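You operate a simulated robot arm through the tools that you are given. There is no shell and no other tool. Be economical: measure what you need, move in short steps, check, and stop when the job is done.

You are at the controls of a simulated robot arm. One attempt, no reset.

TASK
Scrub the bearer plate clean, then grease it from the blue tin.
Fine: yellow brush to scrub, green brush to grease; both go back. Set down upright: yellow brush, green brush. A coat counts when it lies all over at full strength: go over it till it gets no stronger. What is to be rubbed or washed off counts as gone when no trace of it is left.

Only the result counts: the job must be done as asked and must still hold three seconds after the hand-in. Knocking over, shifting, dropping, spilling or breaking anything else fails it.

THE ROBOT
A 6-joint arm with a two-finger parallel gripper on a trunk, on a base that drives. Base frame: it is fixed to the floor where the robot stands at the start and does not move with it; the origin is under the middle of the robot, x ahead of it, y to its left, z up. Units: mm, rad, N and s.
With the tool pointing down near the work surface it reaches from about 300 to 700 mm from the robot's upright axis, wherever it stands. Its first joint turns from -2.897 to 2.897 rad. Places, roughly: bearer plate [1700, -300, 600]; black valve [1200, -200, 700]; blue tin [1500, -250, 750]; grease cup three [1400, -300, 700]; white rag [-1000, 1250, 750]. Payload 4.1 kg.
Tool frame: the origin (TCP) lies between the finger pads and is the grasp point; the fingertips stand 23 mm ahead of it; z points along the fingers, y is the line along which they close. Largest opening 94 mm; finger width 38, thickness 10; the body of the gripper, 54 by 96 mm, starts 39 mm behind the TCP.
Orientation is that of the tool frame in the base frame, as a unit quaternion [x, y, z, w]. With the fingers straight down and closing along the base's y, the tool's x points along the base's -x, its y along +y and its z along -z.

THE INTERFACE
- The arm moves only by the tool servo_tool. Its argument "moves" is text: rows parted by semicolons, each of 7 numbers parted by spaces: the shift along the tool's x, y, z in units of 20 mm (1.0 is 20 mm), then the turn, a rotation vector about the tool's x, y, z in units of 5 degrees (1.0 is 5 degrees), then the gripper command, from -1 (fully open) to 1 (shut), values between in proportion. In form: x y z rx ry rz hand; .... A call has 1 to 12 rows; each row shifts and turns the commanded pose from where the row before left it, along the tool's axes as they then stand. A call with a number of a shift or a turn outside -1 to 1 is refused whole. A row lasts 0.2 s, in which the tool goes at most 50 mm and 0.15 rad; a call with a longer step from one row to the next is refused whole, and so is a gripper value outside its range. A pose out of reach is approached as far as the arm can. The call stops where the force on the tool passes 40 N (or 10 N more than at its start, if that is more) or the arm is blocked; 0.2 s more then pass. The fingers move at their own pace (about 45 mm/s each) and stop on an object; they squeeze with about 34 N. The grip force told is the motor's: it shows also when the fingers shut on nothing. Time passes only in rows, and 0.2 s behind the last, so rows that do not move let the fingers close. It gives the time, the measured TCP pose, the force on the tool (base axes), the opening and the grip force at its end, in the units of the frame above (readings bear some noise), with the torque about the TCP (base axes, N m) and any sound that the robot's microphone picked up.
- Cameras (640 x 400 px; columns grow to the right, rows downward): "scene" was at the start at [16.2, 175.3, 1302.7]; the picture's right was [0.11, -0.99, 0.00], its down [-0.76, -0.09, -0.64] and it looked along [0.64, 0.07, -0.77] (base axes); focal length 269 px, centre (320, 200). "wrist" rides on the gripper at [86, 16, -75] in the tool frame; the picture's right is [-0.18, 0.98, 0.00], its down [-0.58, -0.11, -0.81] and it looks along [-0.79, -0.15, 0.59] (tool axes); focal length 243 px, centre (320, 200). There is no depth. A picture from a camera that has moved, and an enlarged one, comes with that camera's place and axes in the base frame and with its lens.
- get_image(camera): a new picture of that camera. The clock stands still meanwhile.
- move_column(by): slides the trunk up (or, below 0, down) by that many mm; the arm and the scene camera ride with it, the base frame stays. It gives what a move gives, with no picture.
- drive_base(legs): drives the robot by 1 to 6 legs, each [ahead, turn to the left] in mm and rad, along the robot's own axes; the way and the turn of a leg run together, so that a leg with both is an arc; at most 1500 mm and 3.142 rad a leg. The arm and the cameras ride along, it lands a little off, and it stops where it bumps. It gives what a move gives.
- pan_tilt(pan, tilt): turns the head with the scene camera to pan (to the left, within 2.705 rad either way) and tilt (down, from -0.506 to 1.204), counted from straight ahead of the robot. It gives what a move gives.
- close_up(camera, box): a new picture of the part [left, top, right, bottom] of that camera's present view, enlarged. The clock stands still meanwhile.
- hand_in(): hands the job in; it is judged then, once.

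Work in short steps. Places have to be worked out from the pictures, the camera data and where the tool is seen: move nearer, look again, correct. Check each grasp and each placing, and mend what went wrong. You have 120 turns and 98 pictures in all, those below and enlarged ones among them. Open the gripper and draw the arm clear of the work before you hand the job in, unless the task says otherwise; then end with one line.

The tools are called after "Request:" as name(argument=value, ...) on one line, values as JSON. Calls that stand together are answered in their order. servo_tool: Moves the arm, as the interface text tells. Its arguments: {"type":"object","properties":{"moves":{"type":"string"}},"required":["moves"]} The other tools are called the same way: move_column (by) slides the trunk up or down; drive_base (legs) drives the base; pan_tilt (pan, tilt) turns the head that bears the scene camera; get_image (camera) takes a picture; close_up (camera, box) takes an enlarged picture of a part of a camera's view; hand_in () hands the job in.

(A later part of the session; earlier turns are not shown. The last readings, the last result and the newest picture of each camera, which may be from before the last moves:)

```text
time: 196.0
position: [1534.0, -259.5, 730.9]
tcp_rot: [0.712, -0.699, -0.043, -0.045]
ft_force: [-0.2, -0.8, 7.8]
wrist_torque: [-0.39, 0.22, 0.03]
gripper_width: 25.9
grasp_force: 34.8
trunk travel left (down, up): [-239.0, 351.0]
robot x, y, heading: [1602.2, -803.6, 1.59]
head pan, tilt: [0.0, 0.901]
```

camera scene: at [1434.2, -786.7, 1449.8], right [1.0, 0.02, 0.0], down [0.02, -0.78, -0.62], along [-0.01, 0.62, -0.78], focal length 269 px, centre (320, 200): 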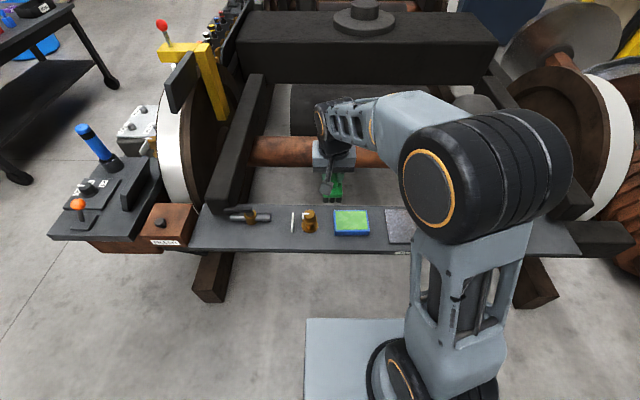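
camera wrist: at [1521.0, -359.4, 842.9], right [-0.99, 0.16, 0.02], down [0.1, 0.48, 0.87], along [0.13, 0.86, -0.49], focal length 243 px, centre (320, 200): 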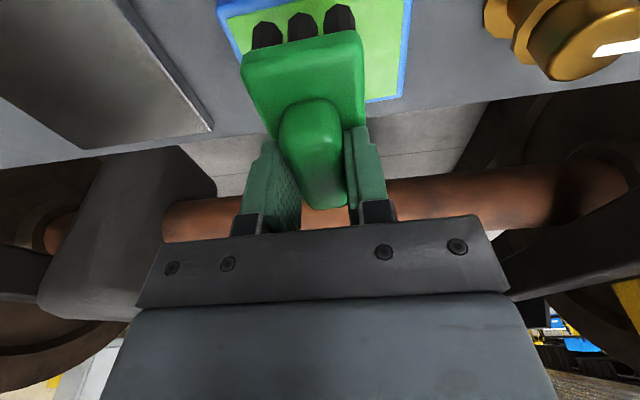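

Contact at z≈731. I'll press slightly, work the brush a few millimetres side to side, then lift and look at the bristles.

Request:
servo_tool(moves="0.01 0 0.06 0 0 0 1; 0 0.5 0 0 0 0 1; 0 0.5 0 0 0 0 1; 0 -0.7 0 0 0 0 1; 0 -0.7 0 0 0 0 1; 0 0.4 0 0 0 0 1; 0 0 0 0 0 0 1; -0.1 0 -0.9 0 0 0 1; -0.1 0 -0.9 0 0 0 1; 0 0 0 0 0 0 1")

Request:
close_up(camera="wrist", box=[200, 0, 440, 150])

Request:
close_up(camera="scene", box=[330, 150, 410, 200])

```text
time: 198.2
position: [1534.2, -263.4, 764.2]
tcp_rot: [0.712, -0.699, -0.043, -0.044]
ft_force: [0.3, 0.0, -2.2]
wrist_torque: [0.0, 0.03, -0.02]
gripper_width: 25.8
grasp_force: 33.9
trunk travel left (down, up): [-239.0, 351.0]
robot x, y, heading: [1598.1, -798.3, 1.591]
head pan, tilt: [0.0, 0.901]
```

```text
2.67 times, centred on (320, 75) of wrist
camera zoom: at [1518.3, -356.9, 827.5], right [-0.99, 0.16, 0.02], down [0.1, 0.48, 0.87], along [0.13, 0.86, -0.49], focal length 647 px, centre (320, 533)
```

zoom: 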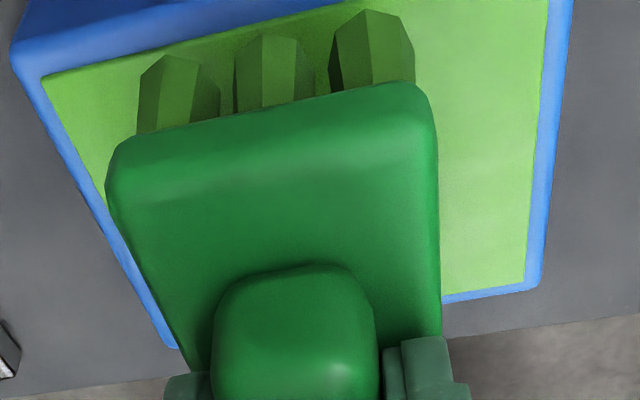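

```text
8.00 times, centred on (370, 175) of scene
camera zoom: at [1434.3, -786.8, 1264.8], right [1.0, 0.02, 0.0], down [0.02, -0.78, -0.62], along [-0.01, 0.62, -0.78], focal length 2155 px, centre (-80, 400)
```

zoom: 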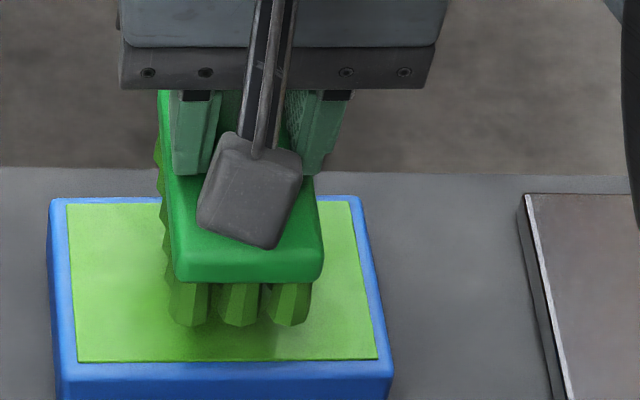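

Bristles are loaded with grease. I'll lift a bit and carry the brush over the plate centre.

Request:
servo_tool(moves="-0.1 -0.5 -0.9 0 0 0 1; 0 -1 0 0 0 0 1; 0 -1 0 0 0 0 1; 0 -1 0 0 0 0 1; 0 -1 0 0 0 0 1; 0 -1 0 0 0 0 1; 0 -1 0 0 0 0 1; 0 -1 0 0 0 0 1; 0 -1 0 0 0 0 1; 0 -1 0 0 0 0 1; 0 -0.85 0 0 0 0 1; 0 0 0 0 0 0 1")

Request:
servo_tool(moves="0.12 0 0.9 0 0 0 1; 0.12 0 0.9 0 0 0 1; 0.08 0 0.6 0 0 0 1; 0.024 0 0.16 0 0 0 1; 0.024 0 0.16 0 0 0 1; 0 0 0 0 0 0 1")

```text
time: 200.8
position: [1742.5, -256.0, 785.2]
tcp_rot: [0.713, -0.699, -0.041, -0.043]
ft_force: [-0.5, 0.3, -1.8]
wrist_torque: [0.0, 0.04, 0.02]
gripper_width: 25.8
grasp_force: 34.1
trunk travel left (down, up): [-239.0, 351.0]
robot x, y, heading: [1601.1, -799.2, 1.591]
head pan, tilt: [0.0, 0.901]
```

```text
time: 202.2
position: [1740.8, -258.3, 728.7]
tcp_rot: [0.712, -0.699, -0.043, -0.044]
ft_force: [0.6, -0.4, -0.5]
wrist_torque: [0.0, 0.0, -0.04]
gripper_width: 25.6
grasp_force: 34.3
trunk travel left (down, up): [-239.0, 351.0]
robot x, y, heading: [1600.4, -797.0, 1.591]
head pan, tilt: [0.0, 0.901]
```

Down to contact.

Request:
servo_tool(moves="0.03 0 0.25 0 0 0 1; 0.03 0 0.25 0 0 0 1; 0.02 0 0.15 0 0 0 1; 0.01 0 0.08 0 0 0 1; 0 0 0 0 0 0 1")

```text
time: 203.4
position: [1741.6, -258.7, 715.9]
tcp_rot: [0.712, -0.699, -0.043, -0.046]
ft_force: [2.1, -3.5, 16.9]
wrist_torque: [-0.46, 0.34, 0.11]
gripper_width: 25.6
grasp_force: 34.1
trunk travel left (down, up): [-239.0, 351.0]
robot x, y, heading: [1602.6, -800.1, 1.592]
head pan, tilt: [0.0, 0.901]
```

Contact at 17 N. I'll ease off slightly and make the first greasing sweep along x.

Request:
servo_tool(moves="0 1 -0.04 0 0 0 1; 0 1 0 0 0 0 1; 0 1 0 0 0 0 1; 0 0.4 0 0 0 0 1; 0 -1 0 0 0 0 1; 0 -1 0 0 0 0 1; 0 -1 0 0 0 0 1; 0 -1 0 0 0 0 1; 0 -1 0 0 0 0 1; 0 -1 0 0 0 0 1; 0 -0.8 0 0 0 0 1")

Request:
close_up(camera="scene", box=[330, 130, 490, 230])

```text
time: 205.8
position: [1809.1, -256.4, 716.7]
tcp_rot: [0.712, -0.7, -0.042, -0.045]
ft_force: [-3.3, 0.6, 16.9]
wrist_torque: [0.84, 0.39, 0.19]
gripper_width: 25.8
grasp_force: 33.9
trunk travel left (down, up): [-239.0, 351.0]
robot x, y, heading: [1599.3, -799.6, 1.59]
head pan, tilt: [0.0, 0.901]
```

```text
4.00 times, centred on (410, 180) of scene
camera zoom: at [1433.5, -787.9, 1264.7], right [1.0, 0.02, 0.0], down [0.02, -0.78, -0.62], along [-0.01, 0.62, -0.78], focal length 1078 px, centre (-40, 280)
```

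zoom: 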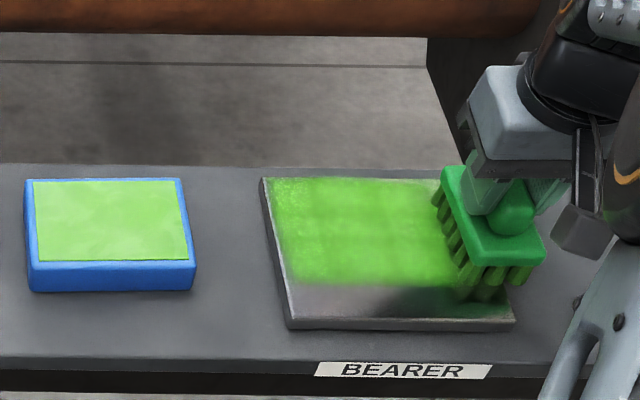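

Grease covers the far two-thirds. I'll shift 38 mm toward the near edge and sweep back and forth.

Request:
servo_tool(moves="0.95 0 -0.12 0 0 0 1; 0.95 0 -0.12 0 0 0 1; 0 1 0 0 0 0 1; 0 1 0 0 0 0 1; 0 1 0 0 0 0 1; 0 1 0 0 0 0 1; 0 1 0 0 0 0 1; 0 1 0 0 0 0 1; 0 1 0 0 0 0 1; 0 0 0 0 0 0 1")

Request:
close_up(camera="scene", box=[330, 130, 490, 230])

```text
time: 208.0
position: [1669.1, -298.6, 714.4]
tcp_rot: [0.713, -0.698, -0.043, -0.044]
ft_force: [1.5, 0.0, 10.6]
wrist_torque: [0.52, -0.04, -0.08]
gripper_width: 25.7
grasp_force: 33.9
trunk travel left (down, up): [-239.0, 351.0]
robot x, y, heading: [1602.9, -803.4, 1.592]
head pan, tilt: [0.0, 0.901]
```

```text
4.00 times, centred on (410, 180) of scene
camera zoom: at [1434.4, -787.6, 1264.8], right [1.0, 0.02, 0.0], down [0.02, -0.78, -0.62], along [-0.01, 0.62, -0.78], focal length 1078 px, centre (-40, 280)
```

zoom: 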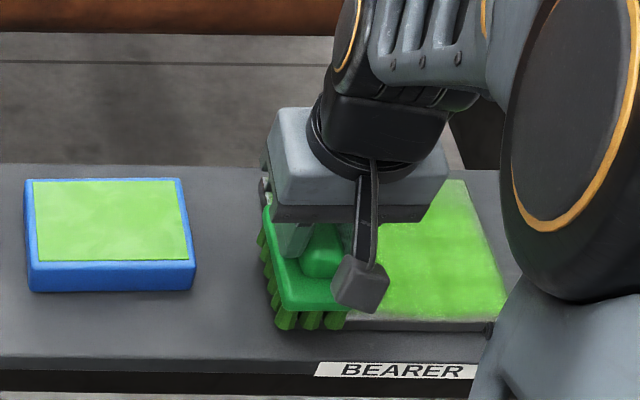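

Continue: near strip back to the right, then along the far strip to the left.

Request:
servo_tool(moves="0 -1 0 0 0 0 1; 0 -1 0 0 0 0 1; 0 -1 0 0 0 0 1; 0 -1 0 0 0 0 1; 0 -1 0 0 0 0 1; 0 -1 0 0 0 0 1; 0 -1 0 0 0 0 1; -0.9 0 0.12 0 0 0 1; -0.9 0 0.12 0 0 0 1; -0.9 0 0.12 0 0 0 1; -0.9 0 0.12 0 0 0 1; 0 0 0 0 0 0 1")

Request:
servo_tool(moves="0.02 1 0.1 0 0 0 1; 0 1 0 0 0 0 1; 0 1 0 0 0 0 1; 0 1 0 0 0 0 1; 0 1 0 0 0 0 1; 0 1 0 0 0 0 1; 0 1 0 0 0 0 1; 0 0 0 0 0 0 1")

Request:
close_up(camera="scene", box=[330, 130, 490, 230])

```text
time: 210.4
position: [1810.1, -228.2, 717.1]
tcp_rot: [0.712, -0.7, -0.041, -0.039]
ft_force: [-4.8, -13.5, 14.1]
wrist_torque: [0.11, 0.32, -0.09]
gripper_width: 25.7
grasp_force: 34.3
trunk travel left (down, up): [-239.0, 351.0]
robot x, y, heading: [1602.5, -799.3, 1.585]
head pan, tilt: [0.0, 0.901]
stopped in row 12: the force on the tool passed its limit at 49 N (the readings are from after the stop); the commanded pose is now the measured one
```

```text
time: 211.0
position: [1781.8, -227.8, 714.5]
tcp_rot: [0.71, -0.701, -0.041, -0.042]
ft_force: [-4.3, -17.1, 17.1]
wrist_torque: [0.04, 0.41, -0.19]
gripper_width: 25.5
grasp_force: 33.3
trunk travel left (down, up): [-239.0, 351.0]
robot x, y, heading: [1603.4, -798.0, 1.582]
head pan, tilt: [0.0, 0.901]
stopped in row 2: the force on the tool passed its limit at 42 N (the readings are from after the stop); the commanded pose is now the measured one
```

```text
4.00 times, centred on (410, 180) of scene
camera zoom: at [1433.9, -788.9, 1264.7], right [1.0, 0.01, 0.0], down [0.01, -0.78, -0.62], along [-0.01, 0.62, -0.78], focal length 1078 px, centre (-40, 280)
```

zoom: 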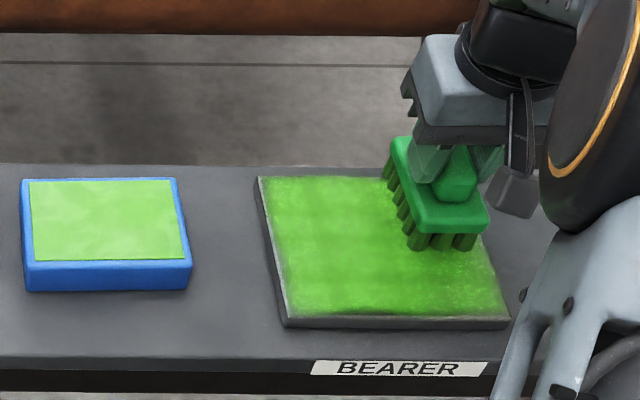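

Good coverage but still patchy. I'll ease back from the far contact and sweep more at y≈−236.

Request:
servo_tool(moves="0.45 0 -0.1 0 0 0 1; 0 1 0 0 0 0 1; 0 1 0 0 0 0 1; 0 1 0 0 0 0 1; 0 1 0 0 0 0 1; 0 1 0 0 0 0 1; 0 0.6 0 0 0 0 1; 0 0 0 0 0 0 1")

Request:
servo_tool(moves="0 -1 0 0 0 0 1; 0 -1 0 0 0 0 1; 0 -1 0 0 0 0 1; 0 -1 0 0 0 0 1; 0 -1 0 0 0 0 1; 0 -1 0 0 0 0 1; 0 -1 0 0 0 0 1; 0.7 0 -0.1 0 0 0 1; 0.7 0 -0.1 0 0 0 1; 0 0 0 0 0 0 1")

Request:
servo_tool(moves="0 1 0 0 0 0 1; 0 1 0 0 0 0 1; 0 1 0 0 0 0 1; 0 1 0 0 0 0 1; 0 1 0 0 0 0 1; 0 1 0 0 0 0 1; 0 1 0 0 0 0 1; 0.7 0 -0.1 0 0 0 1; 0.5 0 -0.1 0 0 0 1; 0 0 0 0 0 0 1")

Request:
servo_tool(moves="0 -1 0 0 0 0 1; 0 -1 0 0 0 0 1; 0 -1 0 0 0 0 1; 0 -1 0 0 0 0 1; 0 -1 0 0 0 0 1; 0 -1 0 0 0 0 1; 0 -1 0 0 0 0 1; 0 0 0 0 0 0 1")

Request:
close_up(camera="scene", box=[330, 130, 490, 230])

```text
time: 212.8
position: [1671.7, -239.3, 715.6]
tcp_rot: [0.711, -0.701, -0.042, -0.045]
ft_force: [8.1, 2.1, 25.5]
wrist_torque: [0.33, -0.22, -0.06]
gripper_width: 25.4
grasp_force: 34.0
trunk travel left (down, up): [-239.0, 351.0]
robot x, y, heading: [1600.2, -801.5, 1.584]
head pan, tilt: [0.0, 0.901]
```

```text
time: 215.0
position: [1811.4, -264.9, 716.3]
tcp_rot: [0.711, -0.701, -0.041, -0.045]
ft_force: [4.9, 8.1, 26.4]
wrist_torque: [-0.54, 0.11, 0.05]
gripper_width: 25.5
grasp_force: 34.1
trunk travel left (down, up): [-239.0, 351.0]
robot x, y, heading: [1601.1, -796.6, 1.584]
head pan, tilt: [0.0, 0.901]
```

```text
time: 217.2
position: [1671.0, -290.9, 717.2]
tcp_rot: [0.711, -0.701, -0.04, -0.041]
ft_force: [-1.9, 0.5, 3.0]
wrist_torque: [0.27, 0.14, 0.04]
gripper_width: 25.6
grasp_force: 33.7
trunk travel left (down, up): [-239.0, 351.0]
robot x, y, heading: [1606.0, -800.5, 1.587]
head pan, tilt: [0.0, 0.901]
```

```text
time: 219.0
position: [1812.9, -287.6, 716.8]
tcp_rot: [0.71, -0.701, -0.039, -0.043]
ft_force: [-0.1, 0.0, -1.0]
wrist_torque: [0.02, 0.01, 0.02]
gripper_width: 25.9
grasp_force: 34.4
trunk travel left (down, up): [-239.0, 351.0]
robot x, y, heading: [1602.5, -801.2, 1.583]
head pan, tilt: [0.0, 0.901]
```

```text
4.00 times, centred on (410, 180) of scene
camera zoom: at [1434.6, -786.0, 1264.9], right [1.0, 0.01, 0.0], down [0.01, -0.78, -0.62], along [-0.01, 0.62, -0.78], focal length 1078 px, centre (-40, 280)
```

zoom: 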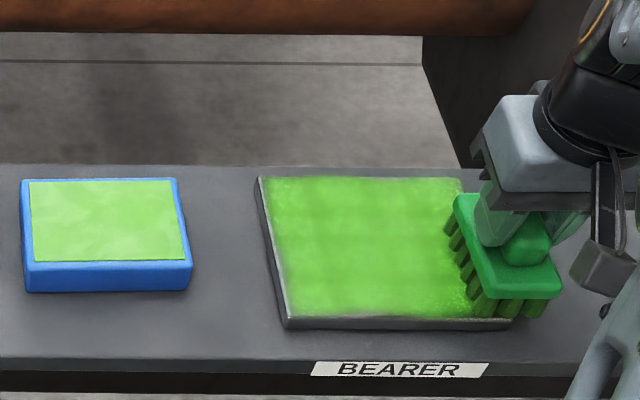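

Nearly uniform; the left and near edges are still thin. I'll reload at the tin: lift and carry over.

Request:
servo_tool(moves="-0.12 0 -0.9 0 0 0 1; -0.12 0 -0.9 0 0 0 1; -0.12 0 -0.9 0 0 0 1; -0.12 0 -0.9 0 0 0 1; -0.4 1 0.05 0 0 0 1; -0.4 1 0.05 0 0 0 1; -0.4 1 0.05 0 0 0 1; 0 1 0 0 0 0 1; 0 1 0 0 0 0 1; 0 1 0 0 0 0 1; 0 1 0 0 0 0 1; 0 1 0 0 0 0 1")

Request:
servo_tool(moves="0 1 0 0 0 0 1; 0 1 0 0 0 0 1; 0 1 0 0 0 0 1; 0 1 0 0 0 0 1; 0 1 0 0 0 0 1; 0 1 0 0 0 0 1; 0 0 0 0 0 0 1")

```text
time: 221.6
position: [1650.9, -266.6, 790.0]
tcp_rot: [0.711, -0.701, -0.041, -0.044]
ft_force: [1.0, 1.1, -1.9]
wrist_torque: [0.0, 0.01, 0.0]
gripper_width: 25.6
grasp_force: 34.4
trunk travel left (down, up): [-239.0, 351.0]
robot x, y, heading: [1604.7, -796.6, 1.589]
head pan, tilt: [0.0, 0.901]
```

```text
time: 223.2
position: [1530.3, -264.7, 788.3]
tcp_rot: [0.711, -0.701, -0.04, -0.043]
ft_force: [0.9, -1.1, -0.6]
wrist_torque: [0.05, 0.0, 0.03]
gripper_width: 25.9
grasp_force: 34.1
trunk travel left (down, up): [-239.0, 351.0]
robot x, y, heading: [1600.4, -798.8, 1.587]
head pan, tilt: [0.0, 0.901]
```

Now dip: down to just below contact (z≈730), work side to side, and lift.

Request:
servo_tool(moves="-0.1 -0.15 0.95 0 0 0 1; 0.12 0 0.9 0 0 0 1; 0.08 0 0.6 0 0 0 1; 0.03 0 0.25 0 0 0 1; 0.02 0 0.2 0 0 0 1; 0.01 0 0.1 0 0 0 1; 0 0.5 0 0 0 0 1; 0 -1 0 0 0 0 1; 0 0.5 0 0 0 0 1; 0 0 0 0 0 0 1")

Request:
servo_tool(moves="-0.12 0 -0.9 0 0 0 1; -0.12 0 -0.9 0 0 0 1; -0.08 0 -0.7 0 0 0 1; 0 -1 0 0 0 0 1; 0 -1 0 0 0 0 1; 0 -1 0 0 0 0 1; 0 -1 0 0 0 0 1; 0 -1 0 0 0 0 1; 0 0 0 0 0 0 1")

Request:
close_up(camera="scene", box=[330, 130, 490, 230])

```text
time: 225.1
position: [1539.5, -261.8, 730.2]
tcp_rot: [0.71, -0.701, -0.045, -0.046]
ft_force: [2.6, -3.1, 16.2]
wrist_torque: [-0.92, -0.14, 0.02]
gripper_width: 25.8
grasp_force: 34.0
trunk travel left (down, up): [-239.0, 351.0]
robot x, y, heading: [1600.7, -797.6, 1.594]
head pan, tilt: [0.0, 0.901]
stopped in row 9: the force on the tool passed its limit at 41 N (the readings are from after the stop); the commanded pose is now the measured one
```

```text
time: 227.1
position: [1640.0, -257.9, 778.4]
tcp_rot: [0.711, -0.701, -0.044, -0.043]
ft_force: [0.4, -0.5, -1.7]
wrist_torque: [-0.01, 0.01, 0.0]
gripper_width: 25.7
grasp_force: 34.2
trunk travel left (down, up): [-239.0, 351.0]
robot x, y, heading: [1602.7, -802.2, 1.589]
head pan, tilt: [0.0, 0.901]
```

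```text
4.00 times, centred on (410, 180) of scene
camera zoom: at [1434.5, -786.4, 1264.9], right [1.0, 0.02, 0.0], down [0.01, -0.78, -0.62], along [-0.01, 0.62, -0.78], focal length 1078 px, centre (-40, 280)
```

zoom: 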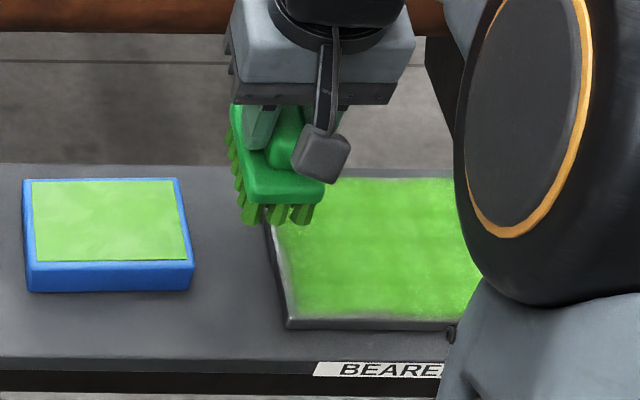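

Reloaded. I'll lower at the left edge and stroke it along y.

Request:
servo_tool(moves="0.12 -0.7 0.9 0 0 0 1; 0.12 -0.55 0.9 0 0 0 1; 0.12 0 0.8 0 0 0 1; 0.04 0 0.3 0 0 0 1; 0.03 0 0.22 0 0 0 1; 0.01 0 0.08 0 0 0 1; 0 0 0 0 0 0 1")

Request:
servo_tool(moves="0.9 0 -0.12 0 0 0 1; 0.9 0 -0.12 0 0 0 1; 0.5 0 -0.06 0 0 0 1; -0.9 -0.2 0.12 0 0 0 1; -0.9 0 0.12 0 0 0 1; -0.9 0 0.12 0 0 0 1; -0.5 0 0.06 0 0 0 1; 0.9 0 -0.12 0 0 0 1; 0.9 0 -0.12 0 0 0 1; 0.9 0 -0.12 0 0 0 1; 0 0 0 0 0 0 1")

```text
time: 228.7
position: [1663.8, -261.5, 716.3]
tcp_rot: [0.711, -0.701, -0.044, -0.046]
ft_force: [1.8, -0.3, 5.6]
wrist_torque: [-0.31, -0.05, 0.07]
gripper_width: 25.7
grasp_force: 34.7
trunk travel left (down, up): [-239.0, 351.0]
robot x, y, heading: [1601.7, -800.4, 1.594]
head pan, tilt: [0.0, 0.901]
```

```text
time: 231.1
position: [1669.3, -297.5, 715.7]
tcp_rot: [0.711, -0.701, -0.044, -0.046]
ft_force: [-0.7, 5.1, 15.5]
wrist_torque: [0.05, 0.22, -0.03]
gripper_width: 25.6
grasp_force: 34.2
trunk travel left (down, up): [-239.0, 351.0]
robot x, y, heading: [1600.7, -796.7, 1.588]
head pan, tilt: [0.0, 0.901]
```

Now the near-edge sweep to the right, a y stroke at the right edge, and the far sweep back.

Request:
servo_tool(moves="0.3 -1 -0.04 0 0 0 1; 0 -1 0 0 0 0 1; 0 -1 0 0 0 0 1; 0 -1 0 0 0 0 1; 0 -1 0 0 0 0 1; 0 -1 0 0 0 0 1; 0 -1 0 0 0 0 1; 0 -0.5 0 0 0 0 1; 0 0 0 0 0 0 1")

Request:
servo_tool(moves="-0.9 0 0.12 0 0 0 1; -0.9 0 0.12 0 0 0 1; -0.9 0 0.12 0 0 0 1; -0.2 0 0.03 0 0 0 1; 0.9 0 -0.12 0 0 0 1; 0.9 0 -0.12 0 0 0 1; -0.9 0 0.12 0 0 0 1; -0.9 0 0.12 0 0 0 1; 0 0 0 0 0 0 1")

Request:
servo_tool(moves="0.1 1 0 0 0 0 1; 0 1 0 0 0 0 1; 0 1 0 0 0 0 1; 0 1 0 0 0 0 1; 0 1 0 0 0 0 1; 0 1 0 0 0 0 1; 0 1 0 0 0 0 1; 0 0.3 0 0 0 0 1; 0 0 0 0 0 0 1")

Request:
close_up(camera="scene", box=[330, 130, 490, 230])

```text
time: 233.1
position: [1816.5, -300.8, 716.6]
tcp_rot: [0.711, -0.701, -0.044, -0.045]
ft_force: [0.4, 0.0, -1.3]
wrist_torque: [0.01, 0.05, -0.01]
gripper_width: 25.7
grasp_force: 34.0
trunk travel left (down, up): [-239.0, 351.0]
robot x, y, heading: [1601.6, -800.2, 1.588]
head pan, tilt: [0.0, 0.901]
```

```text
time: 235.1
position: [1818.6, -241.4, 716.1]
tcp_rot: [0.71, -0.701, -0.044, -0.046]
ft_force: [1.6, -0.7, 2.9]
wrist_torque: [-0.05, 0.07, 0.03]
gripper_width: 25.8
grasp_force: 34.0
trunk travel left (down, up): [-239.0, 351.0]
robot x, y, heading: [1602.8, -799.7, 1.584]
head pan, tilt: [0.0, 0.901]
```

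```text
time: 237.1
position: [1669.3, -246.1, 715.0]
tcp_rot: [0.71, -0.701, -0.045, -0.047]
ft_force: [8.6, 2.6, 25.5]
wrist_torque: [-1.07, -0.43, 0.39]
gripper_width: 25.6
grasp_force: 34.5
trunk travel left (down, up): [-239.0, 351.0]
robot x, y, heading: [1600.6, -797.2, 1.59]
head pan, tilt: [0.0, 0.901]
```

```text
4.00 times, centred on (410, 180) of scene
camera zoom: at [1434.9, -787.9, 1265.1], right [1.0, 0.02, 0.0], down [0.01, -0.78, -0.62], along [-0.01, 0.62, -0.78], focal length 1078 px, centre (-40, 280)
```

zoom: 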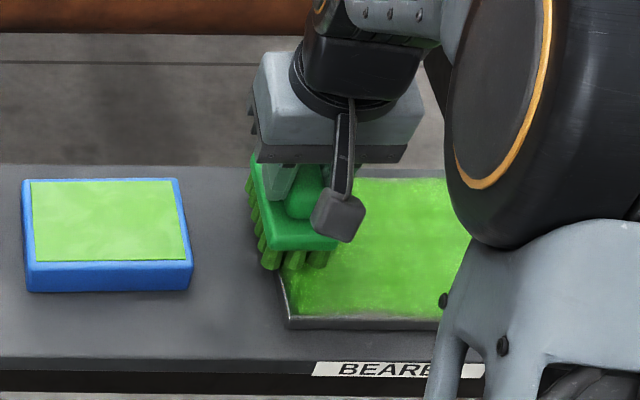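

Rightward sweeps lose pressure because the tool's y axis is slightly inclined, so I'll add a small downward correction and do another full set of passes.

Request:
servo_tool(moves="-0.5 -1 0.07 0 0 0 1; 0 -1 0.015 0 0 0 1; 0 -1 0.015 0 0 0 1; 0 -1 0.015 0 0 0 1; 0 -1 0.015 0 0 0 1; 0 -1 0.015 0 0 0 1; 0 -1 0.015 0 0 0 1; 0 -0.3 0 0 0 0 1; 0.9 0 -0.1 0 0 0 1; 0.9 0 -0.1 0 0 0 1; 0 0 0 0 0 0 1")

Request:
servo_tool(moves="0 1 -0.015 0 0 0 1; 0 1 -0.015 0 0 0 1; 0 1 -0.015 0 0 0 1; 0 1 -0.015 0 0 0 1; 0 1 -0.015 0 0 0 1; 0 1 -0.015 0 0 0 1; 0 1 -0.015 0 0 0 1; 0 0.3 0 0 0 0 1; 0.9 0 -0.12 0 0 0 1; 0.5 0 -0.06 0 0 0 1; 0 0 0 0 0 0 1")

Request:
servo_tool(moves="0 -1 0.015 0 0 0 1; 0 -1 0.015 0 0 0 1; 0 -1 0.015 0 0 0 1; 0 -1 0.015 0 0 0 1; 0 -1 0.015 0 0 0 1; 0 -1 0.015 0 0 0 1; 0 -1 0.015 0 0 0 1; 0 -0.3 0 0 0 0 1; 0 0 0 0 0 0 1")

Request:
close_up(camera="scene", box=[390, 150, 470, 220])

```text
time: 239.5
position: [1818.3, -269.4, 715.8]
tcp_rot: [0.71, -0.701, -0.045, -0.049]
ft_force: [2.7, 11.9, 36.2]
wrist_torque: [-1.01, 0.36, -0.01]
gripper_width: 25.6
grasp_force: 34.1
trunk travel left (down, up): [-239.0, 351.0]
robot x, y, heading: [1600.6, -800.2, 1.583]
head pan, tilt: [0.0, 0.901]
```

```text
time: 241.9
position: [1672.9, -298.2, 715.5]
tcp_rot: [0.71, -0.701, -0.045, -0.048]
ft_force: [-5.2, 10.2, 29.8]
wrist_torque: [-0.12, 0.43, -0.18]
gripper_width: 25.6
grasp_force: 34.1
trunk travel left (down, up): [-239.0, 351.0]
robot x, y, heading: [1602.5, -799.3, 1.588]
head pan, tilt: [0.0, 0.901]
```

```text
time: 242.6
position: [1715.7, -300.2, 717.1]
tcp_rot: [0.71, -0.701, -0.045, -0.047]
ft_force: [1.3, -3.6, 16.5]
wrist_torque: [-0.85, -0.1, 0.07]
gripper_width: 25.3
grasp_force: 34.3
trunk travel left (down, up): [-239.0, 351.0]
robot x, y, heading: [1602.9, -798.5, 1.592]
head pan, tilt: [0.0, 0.901]
stopped in row 3: the force on the tool passed its limit at 42 N (the readings are from after the stop); the commanded pose is now the measured one
```

```text
5.71 times, centred on (430, 185) of scene
camera zoom: at [1434.2, -788.2, 1264.4], right [1.0, 0.02, 0.0], down [0.01, -0.78, -0.62], along [-0.01, 0.62, -0.78], focal length 1540 px, centre (-309, 286)
```

zoom: 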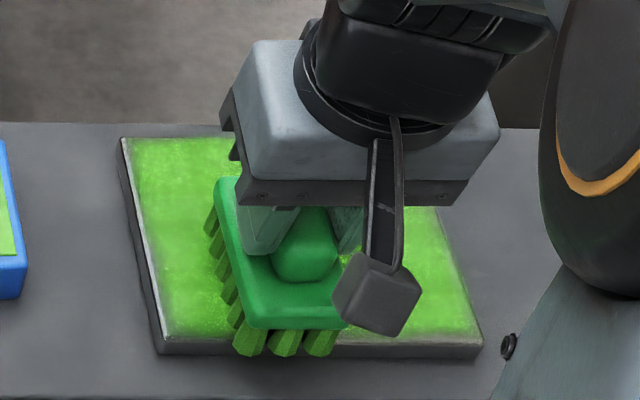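

Continue to the right edge, then back through the middle, and take a clear view.

Request:
servo_tool(moves="0 -1 0.005 0 0 0 1; 0 -1 0.005 0 0 0 1; 0 -1 0.005 0 0 0 1; 0 -1 0.005 0 0 0 1; 0 -1 0.005 0 0 0 1; -0.9 0 0.12 0 0 0 1; -0.9 0 0.12 0 0 0 1; 0 0 0 0 0 0 1")

Request:
servo_tool(moves="0 1 -0.015 0 0 0 1; 0 1 -0.015 0 0 0 1; 0 1 -0.015 0 0 0 1; 0 1 -0.015 0 0 0 1; 0 1 -0.015 0 0 0 1; 0 1 -0.015 0 0 0 1; 0 1 -0.015 0 0 0 1; 0 0.7 -0.01 0 0 0 1; -0.9 0 0.1 0 0 0 1; 0.9 0 -0.1 0 0 0 1; 0.9 0 -0.1 0 0 0 1; 0 0 0 0 0 0 1")

Request:
servo_tool(moves="-0.12 0 -0.9 0 0 0 1; -0.12 0 -0.9 0 0 0 1; -0.12 0 -0.9 0 0 0 1; -0.12 1 -0.9 0 0 0 1; 0 1 0 0 0 0 1; 0 1 0 0 0 0 1; 0 1 0 0 0 0 1; 0 1 0 0 0 0 1; 0 0 0 0 0 0 1")

Request:
close_up(camera="scene", box=[390, 160, 470, 220])

Request:
get_image(camera="wrist")

```text
time: 244.4
position: [1814.6, -262.2, 715.8]
tcp_rot: [0.71, -0.701, -0.045, -0.047]
ft_force: [2.4, -9.0, 25.9]
wrist_torque: [-0.92, 0.06, 0.17]
gripper_width: 25.6
grasp_force: 33.7
trunk travel left (down, up): [-239.0, 351.0]
robot x, y, heading: [1603.3, -796.5, 1.593]
head pan, tilt: [0.0, 0.901]
```

```text
time: 247.0
position: [1661.1, -282.0, 715.9]
tcp_rot: [0.71, -0.702, -0.045, -0.045]
ft_force: [0.9, 4.3, 12.3]
wrist_torque: [0.41, -0.02, -0.1]
gripper_width: 25.6
grasp_force: 33.7
trunk travel left (down, up): [-239.0, 351.0]
robot x, y, heading: [1603.1, -797.7, 1.589]
head pan, tilt: [0.0, 0.901]
```

```text
time: 249.0
position: [1559.6, -282.2, 786.6]
tcp_rot: [0.71, -0.702, -0.044, -0.045]
ft_force: [-0.4, 0.1, -1.6]
wrist_torque: [-0.02, 0.03, 0.0]
gripper_width: 25.6
grasp_force: 34.1
trunk travel left (down, up): [-239.0, 351.0]
robot x, y, heading: [1600.9, -798.5, 1.592]
head pan, tilt: [0.0, 0.901]
```

```text
6.67 times, centred on (430, 190) of scene
camera zoom: at [1434.4, -786.8, 1264.8], right [1.0, 0.02, 0.0], down [0.01, -0.78, -0.62], along [-0.01, 0.62, -0.78], focal length 1796 px, centre (-413, 267)
```

zoom: 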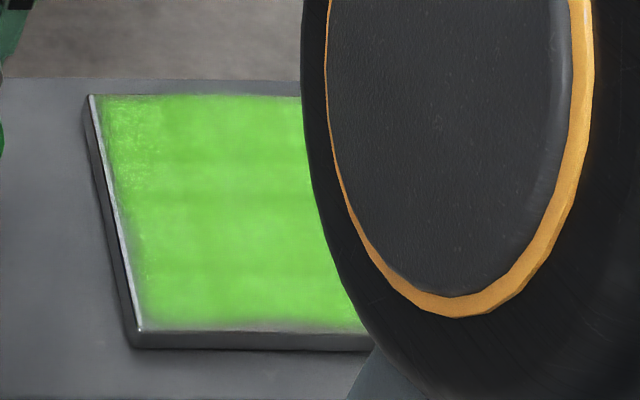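

```text
28 pictures are left
camera wrist: at [1544.2, -377.4, 851.0], right [-0.98, 0.17, 0.02], down [0.1, 0.48, 0.87], along [0.14, 0.86, -0.49], focal length 243 px, centre (320, 200)
```

wrist: 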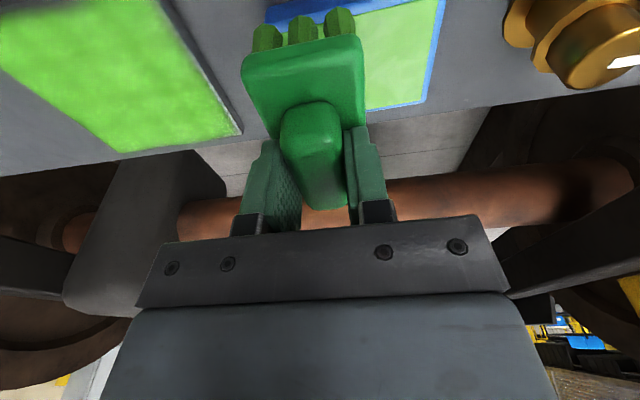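

The coat is nearly full, but the far-left part is still slightly speckled. One more reload: over the tin, dip and lift.

Request:
servo_tool(moves="-0.55 0.7 0.07 0 0 0 1; -0.55 0.55 0.07 0 0 0 1; 0.12 0 0.95 0 0 0 1; 0.12 0 0.95 0 0 0 1; 0.08 0 0.55 0 0 0 1; 0.03 0 0.2 0 0 0 1; 0.02 0 0.1 0 0 0 1; 0 0.5 0 0 0 0 1; 0 -0.8 0 0 0 0 1; 0 0.3 0 0 0 0 1; 0 0 0 0 0 0 1")

Request:
servo_tool(moves="-0.12 0 -0.9 0 0 0 1; -0.12 0 -0.9 0 0 0 1; -0.08 0 -0.7 0 0 0 1; -0.3 -1 0.04 0 0 0 1; -0.3 -1 0.04 0 0 0 1; 0 -1 0 0 0 0 1; 0 -1 0 0 0 0 1; 0 -1 0 0 0 0 1; 0 -1 0 0 0 0 1; 0 -0.5 0 0 0 0 1; 0 0 0 0 0 0 1")

```text
time: 251.4
position: [1536.4, -262.7, 733.0]
tcp_rot: [0.71, -0.701, -0.044, -0.045]
ft_force: [-0.8, -0.4, -2.3]
wrist_torque: [0.04, 0.04, -0.02]
gripper_width: 25.6
grasp_force: 34.2
trunk travel left (down, up): [-239.0, 351.0]
robot x, y, heading: [1600.8, -798.1, 1.59]
head pan, tilt: [0.0, 0.901]
```

```text
time: 253.8
position: [1663.6, -248.8, 785.3]
tcp_rot: [0.71, -0.701, -0.044, -0.044]
ft_force: [0.4, -0.6, -0.7]
wrist_torque: [0.01, 0.01, 0.01]
gripper_width: 25.7
grasp_force: 33.8
trunk travel left (down, up): [-239.0, 351.0]
robot x, y, heading: [1603.6, -800.2, 1.587]
head pan, tilt: [0.0, 0.901]
```

The dip may have just missed, but the bristles still carried grease. I'll work the left and far-left area now.

Request:
servo_tool(moves="0.12 0 0.9 0 0 0 1; 0.12 0 0.9 0 0 0 1; 0.12 0 0.9 0 0 0 1; 0.05 0 0.4 0 0 0 1; 0.04 0 0.3 0 0 0 1; 0.02 0 0.2 0 0 0 1; -0.45 0 0.06 0 0 0 1; -0.45 0 0.06 0 0 0 1; 0 0 0 0 0 0 1")

Request:
servo_tool(moves="0 -0.5 0 0 0 0 1; 0.9 0 -0.12 0 0 0 1; 0.9 0 -0.12 0 0 0 1; 0.9 0 -0.12 0 0 0 1; -0.9 -0.5 0.12 0 0 0 1; -0.9 0 0.12 0 0 0 1; -0.9 0 0.12 0 0 0 1; 0.9 -0.5 -0.12 0 0 0 1; 0.9 0 -0.12 0 0 0 1; -0.9 0 0.12 0 0 0 1; -0.8 0 0.11 0 0 0 1; 0 0 0 0 0 0 1")

Request:
servo_tool(moves="0 -1 0.005 0 0 0 1; 0 -1 0.01 0 0 0 1; 0 -1 0.01 0 0 0 1; 0 -1 0.01 0 0 0 1; 0 -1 0.01 0 0 0 1; 0 -0.7 0 0 0 0 1; 0 1 -0.015 0 0 0 1; 0 1 -0.015 0 0 0 1; 0 1 -0.015 0 0 0 1; 0 1 -0.015 0 0 0 1; 0 1 -0.015 0 0 0 1; 0 1 -0.015 0 0 0 1")

Request:
close_up(camera="scene", box=[390, 150, 470, 220])

```text
time: 255.3
position: [1665.7, -240.9, 715.0]
tcp_rot: [0.71, -0.701, -0.048, -0.049]
ft_force: [-1.8, -3.1, 19.7]
wrist_torque: [-1.01, 0.04, -0.06]
gripper_width: 25.6
grasp_force: 34.2
trunk travel left (down, up): [-239.0, 351.0]
robot x, y, heading: [1601.4, -799.0, 1.589]
head pan, tilt: [0.0, 0.901]
stopped in row 7: the force on the tool passed its limit at 44 N (the readings are from after the stop); the commanded pose is now the measured one
```

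```text
time: 257.9
position: [1696.5, -247.4, 716.5]
tcp_rot: [0.71, -0.701, -0.045, -0.047]
ft_force: [1.7, -4.7, 11.0]
wrist_torque: [0.32, -0.03, -0.04]
gripper_width: 25.4
grasp_force: 34.2
trunk travel left (down, up): [-239.0, 351.0]
robot x, y, heading: [1598.8, -800.7, 1.588]
head pan, tilt: [0.0, 0.901]
```

```text
time: 260.5
position: [1690.7, -242.3, 716.4]
tcp_rot: [0.71, -0.701, -0.048, -0.047]
ft_force: [5.2, 0.5, 20.7]
wrist_torque: [-0.1, -0.1, 0.1]
gripper_width: 25.4
grasp_force: 34.1
trunk travel left (down, up): [-239.0, 351.0]
robot x, y, heading: [1599.4, -797.8, 1.588]
head pan, tilt: [0.0, 0.901]
```

```text
5.71 times, centred on (430, 185) of scene
camera zoom: at [1434.8, -788.6, 1264.9], right [1.0, 0.02, 0.0], down [0.01, -0.78, -0.62], along [-0.01, 0.62, -0.78], focal length 1540 px, centre (-309, 286)
```

zoom: 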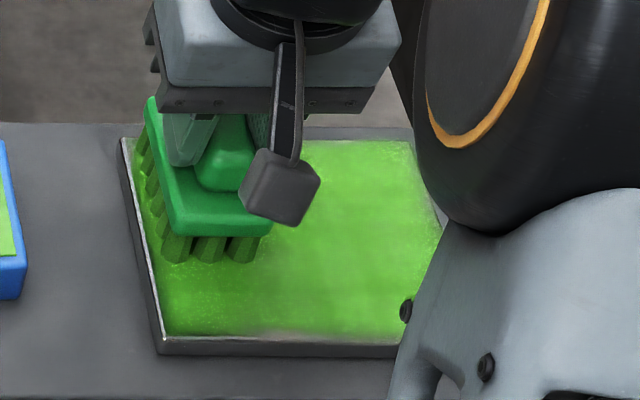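

Bristles are getting dull, and the near edge and left strip are still thin. I'll reload properly, with real contact this time.

Request:
servo_tool(moves="-0.12 0 -0.9 0 0 0 1; -0.12 0 -0.9 0 0 0 1; -0.12 0 -0.9 0 0 0 1; 0.3 1 -0.04 0 0 0 1; 0.3 1 -0.04 0 0 0 1; 0.3 1 -0.04 0 0 0 1; 0.2 1 -0.04 0 0 0 1; 0 1 0 0 0 0 1; 0 1 0 0 0 0 1; 0 1 0 0 0 0 1; 0 0.8 0 0 0 0 1; 0 0 0 0 0 0 1")

Request:
servo_tool(moves="0.12 0 0.9 0 0 0 1; 0.1 0 0.7 0 0 0 1; 0.03 0 0.22 0 0 0 1; 0.03 0 0.22 0 0 0 1; 0.015 0 0.13 0 0 0 1; 0 0 0 0 0 0 1")

```text
time: 263.1
position: [1533.9, -266.2, 768.2]
tcp_rot: [0.71, -0.701, -0.046, -0.046]
ft_force: [0.0, -0.7, -1.3]
wrist_torque: [0.02, -0.01, 0.0]
gripper_width: 25.5
grasp_force: 33.7
trunk travel left (down, up): [-239.0, 351.0]
robot x, y, heading: [1599.0, -798.2, 1.592]
head pan, tilt: [0.0, 0.901]
```

```text
time: 264.4
position: [1533.5, -265.9, 732.0]
tcp_rot: [0.709, -0.701, -0.051, -0.05]
ft_force: [0.7, -3.5, 18.2]
wrist_torque: [-0.93, 0.07, 0.01]
gripper_width: 25.5
grasp_force: 34.4
trunk travel left (down, up): [-239.0, 351.0]
robot x, y, heading: [1602.2, -800.6, 1.589]
head pan, tilt: [0.0, 0.901]
stopped in row 6: the force on the tool passed its limit at 42 N (the readings are from after the stop); the commanded pose is now the measured one
```

Good contact. I'll stir slightly and lift.

Request:
servo_tool(moves="-0.2 0.4 0.03 0 0 0 1; 0 0.4 0 0 0 0 1; 0 -0.8 0 0 0 0 1; 0 -0.5 0 0 0 0 1; 0 0.5 0 0 0 0 1; 0 0 0 0 0 0 1; -0.12 0 -0.9 0 0 0 1; -0.12 0 -0.9 0 0 0 1; 0 0 0 0 0 0 1")

Request:
close_up(camera="wrist", box=[200, 0, 440, 150])

Request:
close_up(camera="scene", box=[390, 160, 470, 220])

```text
time: 266.4
position: [1534.3, -263.3, 765.3]
tcp_rot: [0.71, -0.701, -0.048, -0.05]
ft_force: [-1.0, -0.2, -1.5]
wrist_torque: [-0.01, -0.02, -0.02]
gripper_width: 25.9
grasp_force: 33.8
trunk travel left (down, up): [-239.0, 351.0]
robot x, y, heading: [1601.4, -802.0, 1.591]
head pan, tilt: [0.0, 0.901]
```

```text
2.67 times, centred on (320, 75) of wrist
camera zoom: at [1518.2, -359.3, 828.1], right [-0.98, 0.17, 0.02], down [0.1, 0.47, 0.88], along [0.14, 0.87, -0.48], focal length 647 px, centre (320, 533)
```

zoom: 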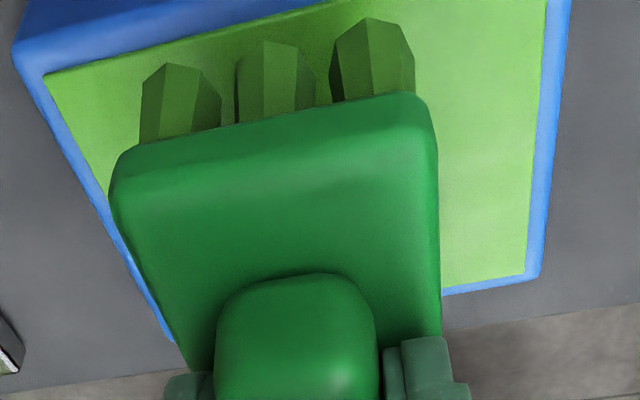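

```text
6.67 times, centred on (430, 190) of scene
camera zoom: at [1434.5, -787.1, 1264.8], right [1.0, 0.02, 0.0], down [0.01, -0.78, -0.62], along [-0.01, 0.62, -0.78], focal length 1796 px, centre (-413, 267)
```

zoom: 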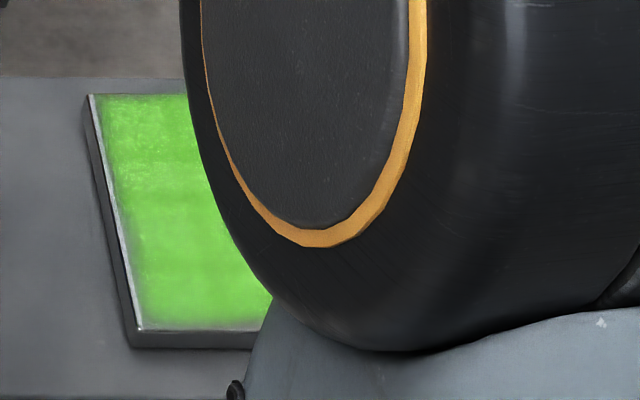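

Loaded. The tool has tilted about 1° so the near end presses more than the far end; I'll correct the pitch slightly past level and work the far strip first.

Request:
servo_tool(moves="-0.12 -1 -0.9 0 0.4 0 1; -0.5 -1 0.06 0 0 0 1; -0.5 -1 0.06 0 0 0 1; -0.3 -1 0.04 0 0 0 1; 0 -1 0 0 0 0 1; 0 -1 0 0 0 0 1; 0 -0.7 0 0 0 0 1; 0.12 0 0.9 0 0 0 1; 0.12 0 0.9 0 0 0 1; 0.12 0 0.9 0 0 0 1; 0.03 0 0.2 0 0 0 1; 0 0 0 0 0 0 1")

```text
time: 269.0
position: [1668.0, -234.7, 726.4]
tcp_rot: [0.711, -0.702, -0.036, -0.038]
ft_force: [0.6, -0.1, -1.6]
wrist_torque: [-0.01, -0.02, 0.01]
gripper_width: 25.6
grasp_force: 34.1
trunk travel left (down, up): [-239.0, 351.0]
robot x, y, heading: [1601.8, -801.3, 1.59]
head pan, tilt: [0.0, 0.901]
```

Lower to contact and stroke the far-left area, then along the far strip.

Request:
servo_tool(moves="0.025 0 0.25 0 0 0 1; 0.025 0 0.2 0 0 0 1; 0.01 0 0.12 0 0 0 1; 0.01 -0.3 0.08 0 0 0 1; 0 0.6 0 0 0 0 1; -0.3 -0.6 0.03 0 0 0 1; 0 0.6 0 0 0 0 1; 0.3 -0.5 -0.03 0 0 0 1; 0 -0.5 0 0 0 0 1; 0 0 0 0 0 0 1")

Request:
servo_tool(moves="0 -0.7 0.01 0 0 0 1; 0 -0.7 0.01 0 0 0 1; 0 -0.7 0.01 0 0 0 1; 0 -0.7 0.01 0 0 0 1; 0 -0.7 0.01 0 0 0 1; 0 -0.7 0.01 0 0 0 1; 0 -0.7 0.01 0 0 0 1; 0 -0.7 0.01 0 0 0 1; 0 -0.7 0.01 0 0 0 1; 0.9 0 -0.1 0 0 0 1; 0.9 0 -0.1 0 0 0 1; 0 0 0 0 0 0 1")

Request:
servo_tool(moves="0 0.8 -0.015 0 0 0 1; 0 0.8 -0.015 0 0 0 1; 0 0.8 -0.015 0 0 0 1; 0 0.8 -0.015 0 0 0 1; 0 0.8 -0.015 0 0 0 1; 0 0.8 -0.015 0 0 0 1; 0 0.8 -0.015 0 0 0 1; 0 0.8 -0.015 0 0 0 1; 0 0.6 -0.015 0 0 0 1; 0.9 0 -0.1 0 0 0 1; 0.7 0 -0.1 0 0 0 1; 0 0 0 0 0 0 1")

Request:
servo_tool(moves="0 -0.8 0.01 0 0 0 1; 0 -0.8 0.01 0 0 0 1; 0 -0.8 0.01 0 0 0 1; 0 -0.8 0.01 0 0 0 1; 0 -0.8 0.01 0 0 0 1; 0 -0.8 0.01 0 0 0 1; 0 -0.8 0.01 0 0 0 1; 0 -0.8 0.01 0 0 0 1; 0 -0.6 0.01 0 0 0 1; 0 0 0 0 0 0 1")

Request:
close_up(camera="scene", box=[390, 150, 470, 220])

```text
time: 270.6
position: [1667.5, -230.0, 716.0]
tcp_rot: [0.709, -0.703, -0.037, -0.042]
ft_force: [0.1, -1.1, 17.2]
wrist_torque: [-0.89, 0.18, 0.01]
gripper_width: 25.5
grasp_force: 33.9
trunk travel left (down, up): [-239.0, 351.0]
robot x, y, heading: [1600.8, -797.9, 1.586]
head pan, tilt: [0.0, 0.901]
stopped in row 8: the force on the tool passed its limit at 42 N (the readings are from after the stop); the commanded pose is now the measured one
```

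```text
time: 273.2
position: [1793.5, -265.9, 715.6]
tcp_rot: [0.709, -0.703, -0.038, -0.042]
ft_force: [5.6, 8.9, 32.2]
wrist_torque: [-0.88, 0.04, 0.13]
gripper_width: 25.6
grasp_force: 33.9
trunk travel left (down, up): [-239.0, 351.0]
robot x, y, heading: [1601.6, -802.3, 1.588]
head pan, tilt: [0.0, 0.901]
```

```text
time: 275.9
position: [1652.2, -299.9, 715.3]
tcp_rot: [0.71, -0.702, -0.036, -0.039]
ft_force: [-1.3, 3.2, 11.0]
wrist_torque: [0.6, 0.01, 0.03]
gripper_width: 25.5
grasp_force: 34.0
trunk travel left (down, up): [-239.0, 351.0]
robot x, y, heading: [1599.8, -802.4, 1.59]
head pan, tilt: [0.0, 0.901]
```

```text
time: 278.1
position: [1794.4, -295.8, 716.3]
tcp_rot: [0.709, -0.703, -0.037, -0.042]
ft_force: [-6.2, 0.4, 29.7]
wrist_torque: [-0.8, 0.51, -0.11]
gripper_width: 25.5
grasp_force: 33.8
trunk travel left (down, up): [-239.0, 351.0]
robot x, y, heading: [1603.1, -799.6, 1.582]
head pan, tilt: [0.0, 0.901]
```

```text
5.71 times, centred on (430, 185) of scene
camera zoom: at [1433.3, -788.7, 1264.8], right [1.0, 0.02, 0.0], down [0.01, -0.78, -0.62], along [-0.01, 0.62, -0.78], focal length 1540 px, centre (-309, 286)
```

zoom: 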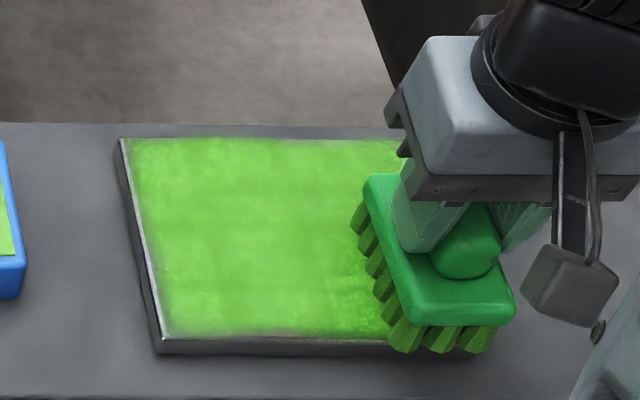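

Now it looks almost full everywhere. I'll finish with right-edge strokes and one more far and left pass.

Request:
servo_tool(moves="0 -0.9 0 0 0 0 1; -0.8 0 0.08 0 0 0 1; -0.8 0 0.08 0 0 0 1; -0.8 0 0.08 0 0 0 1; -0.6 0 0.06 0 0 0 1; 0.8 0 -0.08 0 0 0 1; 0.8 0 -0.08 0 0 0 1; -0.8 0.5 0.08 0 0 0 1; -0.8 0 0.08 0 0 0 1; 0 0 0 0 0 0 1")

Request:
servo_tool(moves="0.15 0.8 -0.02 0 0 0 1; 0 0.8 -0.015 0 0 0 1; 0 0.8 -0.015 0 0 0 1; 0 0.8 -0.015 0 0 0 1; 0 0.8 -0.015 0 0 0 1; 0 0.8 -0.015 0 0 0 1; 0 0.8 -0.015 0 0 0 1; 0 0.8 -0.015 0 0 0 1; 0 0.7 -0.015 0 0 0 1; 0 0 0 0 0 0 1")

Request:
servo_tool(moves="0.8 0 -0.08 0 0 0 1; 0.8 0 -0.08 0 0 0 1; 0.8 0 -0.08 0 0 0 1; 0.3 -0.5 -0.03 0 0 0 1; -0.8 0 0.08 0 0 0 1; -0.8 0 0.08 0 0 0 1; -0.5 0 0.05 0 0 0 1; 0 -0.8 0.01 0 0 0 1; 0 -0.8 0.01 0 0 0 1; 0 -0.8 0.01 0 0 0 1; 0 -0.8 0.01 0 0 0 1; 0 0 0 0 0 0 1")

Request:
close_up(camera="scene", box=[390, 150, 470, 220])

```text
time: 280.2
position: [1800.1, -238.4, 714.8]
tcp_rot: [0.71, -0.702, -0.036, -0.04]
ft_force: [0.8, -3.8, 13.1]
wrist_torque: [-0.44, 0.22, 0.07]
gripper_width: 25.6
grasp_force: 33.9
trunk travel left (down, up): [-239.0, 351.0]
robot x, y, heading: [1603.1, -801.4, 1.587]
head pan, tilt: [0.0, 0.901]
```

```text
time: 282.4
position: [1659.2, -242.1, 718.0]
tcp_rot: [0.71, -0.703, -0.036, -0.039]
ft_force: [0.0, 0.1, -1.4]
wrist_torque: [-0.05, 0.01, 0.02]
gripper_width: 25.6
grasp_force: 34.7
trunk travel left (down, up): [-239.0, 351.0]
robot x, y, heading: [1601.0, -802.1, 1.584]
head pan, tilt: [0.0, 0.901]
```

```text
time: 285.1
position: [1734.6, -253.5, 716.5]
tcp_rot: [0.71, -0.703, -0.037, -0.04]
ft_force: [-2.6, 0.7, 10.7]
wrist_torque: [-0.38, 0.34, -0.06]
gripper_width: 25.6
grasp_force: 33.8
trunk travel left (down, up): [-239.0, 351.0]
robot x, y, heading: [1598.8, -798.6, 1.586]
head pan, tilt: [0.0, 0.901]
```

```text
5.71 times, centred on (430, 185) of scene
camera zoom: at [1434.1, -787.7, 1264.8], right [1.0, 0.02, 0.0], down [0.01, -0.78, -0.62], along [-0.01, 0.62, -0.78], focal length 1540 px, centre (-309, 286)
```

zoom: 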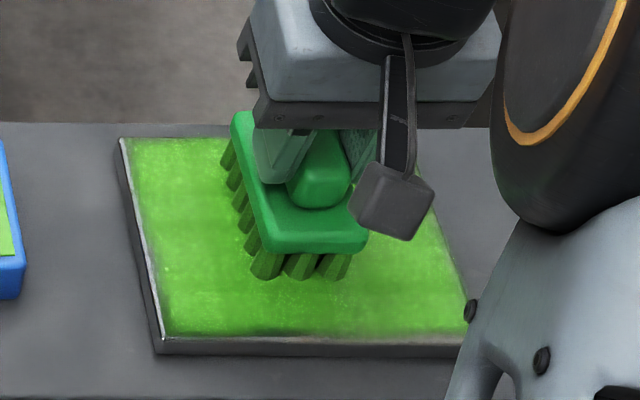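

I'll lift, raise the trunk, and turn for an unobstructed view of the coat.

Request:
servo_tool(moves="-0.1 0 -0.9 0 0 0 1; -0.1 0 -0.9 0 0 0 1; -0.1 0 -0.9 0 0 0 1; -0.1 0 -0.9 0 0 0 1; 0.5 1 0 0 0 0 1; 0.5 1 0 0 0 0 1; 0.5 1 0 0 0 0 1; 0 1 0 0 0 0 1; 0 1 0 0 0 0 1; 0 1 0 0 0 0 1; 0 1 0 0 0 0 1; 0 1 0 0 0 0 1")

Request:
move_column(by=175)

Request:
drive_base(legs=[[0, -1.57]])

Request:
pan_tilt(pan=1.35, tilt=0.85)

Request:
close_up(camera="scene", box=[310, 240, 400, 310])

```text
time: 287.6
position: [1571.9, -284.9, 785.5]
tcp_rot: [0.71, -0.703, -0.036, -0.038]
ft_force: [0.0, 0.2, -1.3]
wrist_torque: [-0.02, -0.01, -0.03]
gripper_width: 25.5
grasp_force: 34.0
trunk travel left (down, up): [-239.0, 351.0]
robot x, y, heading: [1599.0, -801.1, 1.585]
head pan, tilt: [0.0, 0.901]
```

```text
time: 289.6
position: [1572.7, -283.9, 960.9]
tcp_rot: [0.709, -0.703, -0.036, -0.04]
ft_force: [-0.6, 1.2, -1.8]
wrist_torque: [-0.05, 0.01, 0.01]
gripper_width: 25.8
grasp_force: 33.9
trunk travel left (down, up): [-414.0, 176.0]
robot x, y, heading: [1601.2, -798.2, 1.586]
head pan, tilt: [0.0, 0.901]
```

```text
time: 293.9
position: [2117.8, -787.8, 960.6]
tcp_rot: [0.011, 0.998, -0.003, 0.054]
ft_force: [0.0, 0.3, -2.0]
wrist_torque: [0.0, -0.03, 0.01]
gripper_width: 25.6
grasp_force: 34.0
trunk travel left (down, up): [-414.0, 176.0]
robot x, y, heading: [1600.7, -799.2, -0.011]
head pan, tilt: [0.0, 0.901]
```

```text
time: 295.4
position: [2117.7, -786.6, 959.7]
tcp_rot: [0.012, 0.999, -0.004, 0.053]
ft_force: [0.3, 0.2, -1.1]
wrist_torque: [0.03, 0.01, 0.02]
gripper_width: 25.5
grasp_force: 33.7
trunk travel left (down, up): [-414.0, 176.0]
robot x, y, heading: [1599.0, -799.9, -0.017]
head pan, tilt: [1.349, 0.85]
```

```text
5.71 times, centred on (355, 275) of scene
camera zoom: at [1562.2, -555.9, 1443.7], right [0.97, -0.23, 0.0], down [-0.18, -0.73, -0.66], along [0.15, 0.64, -0.75], focal length 1540 px, centre (120, -229)
```

zoom: 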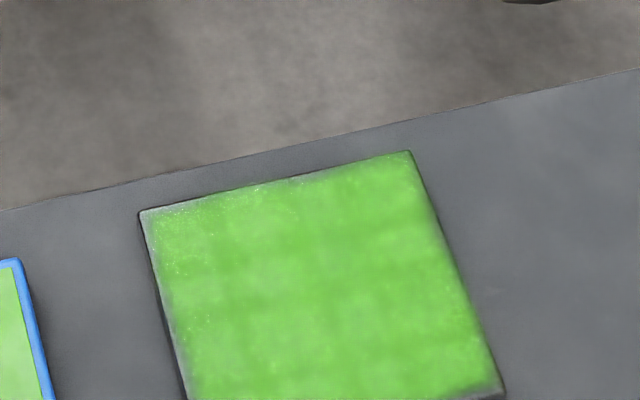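

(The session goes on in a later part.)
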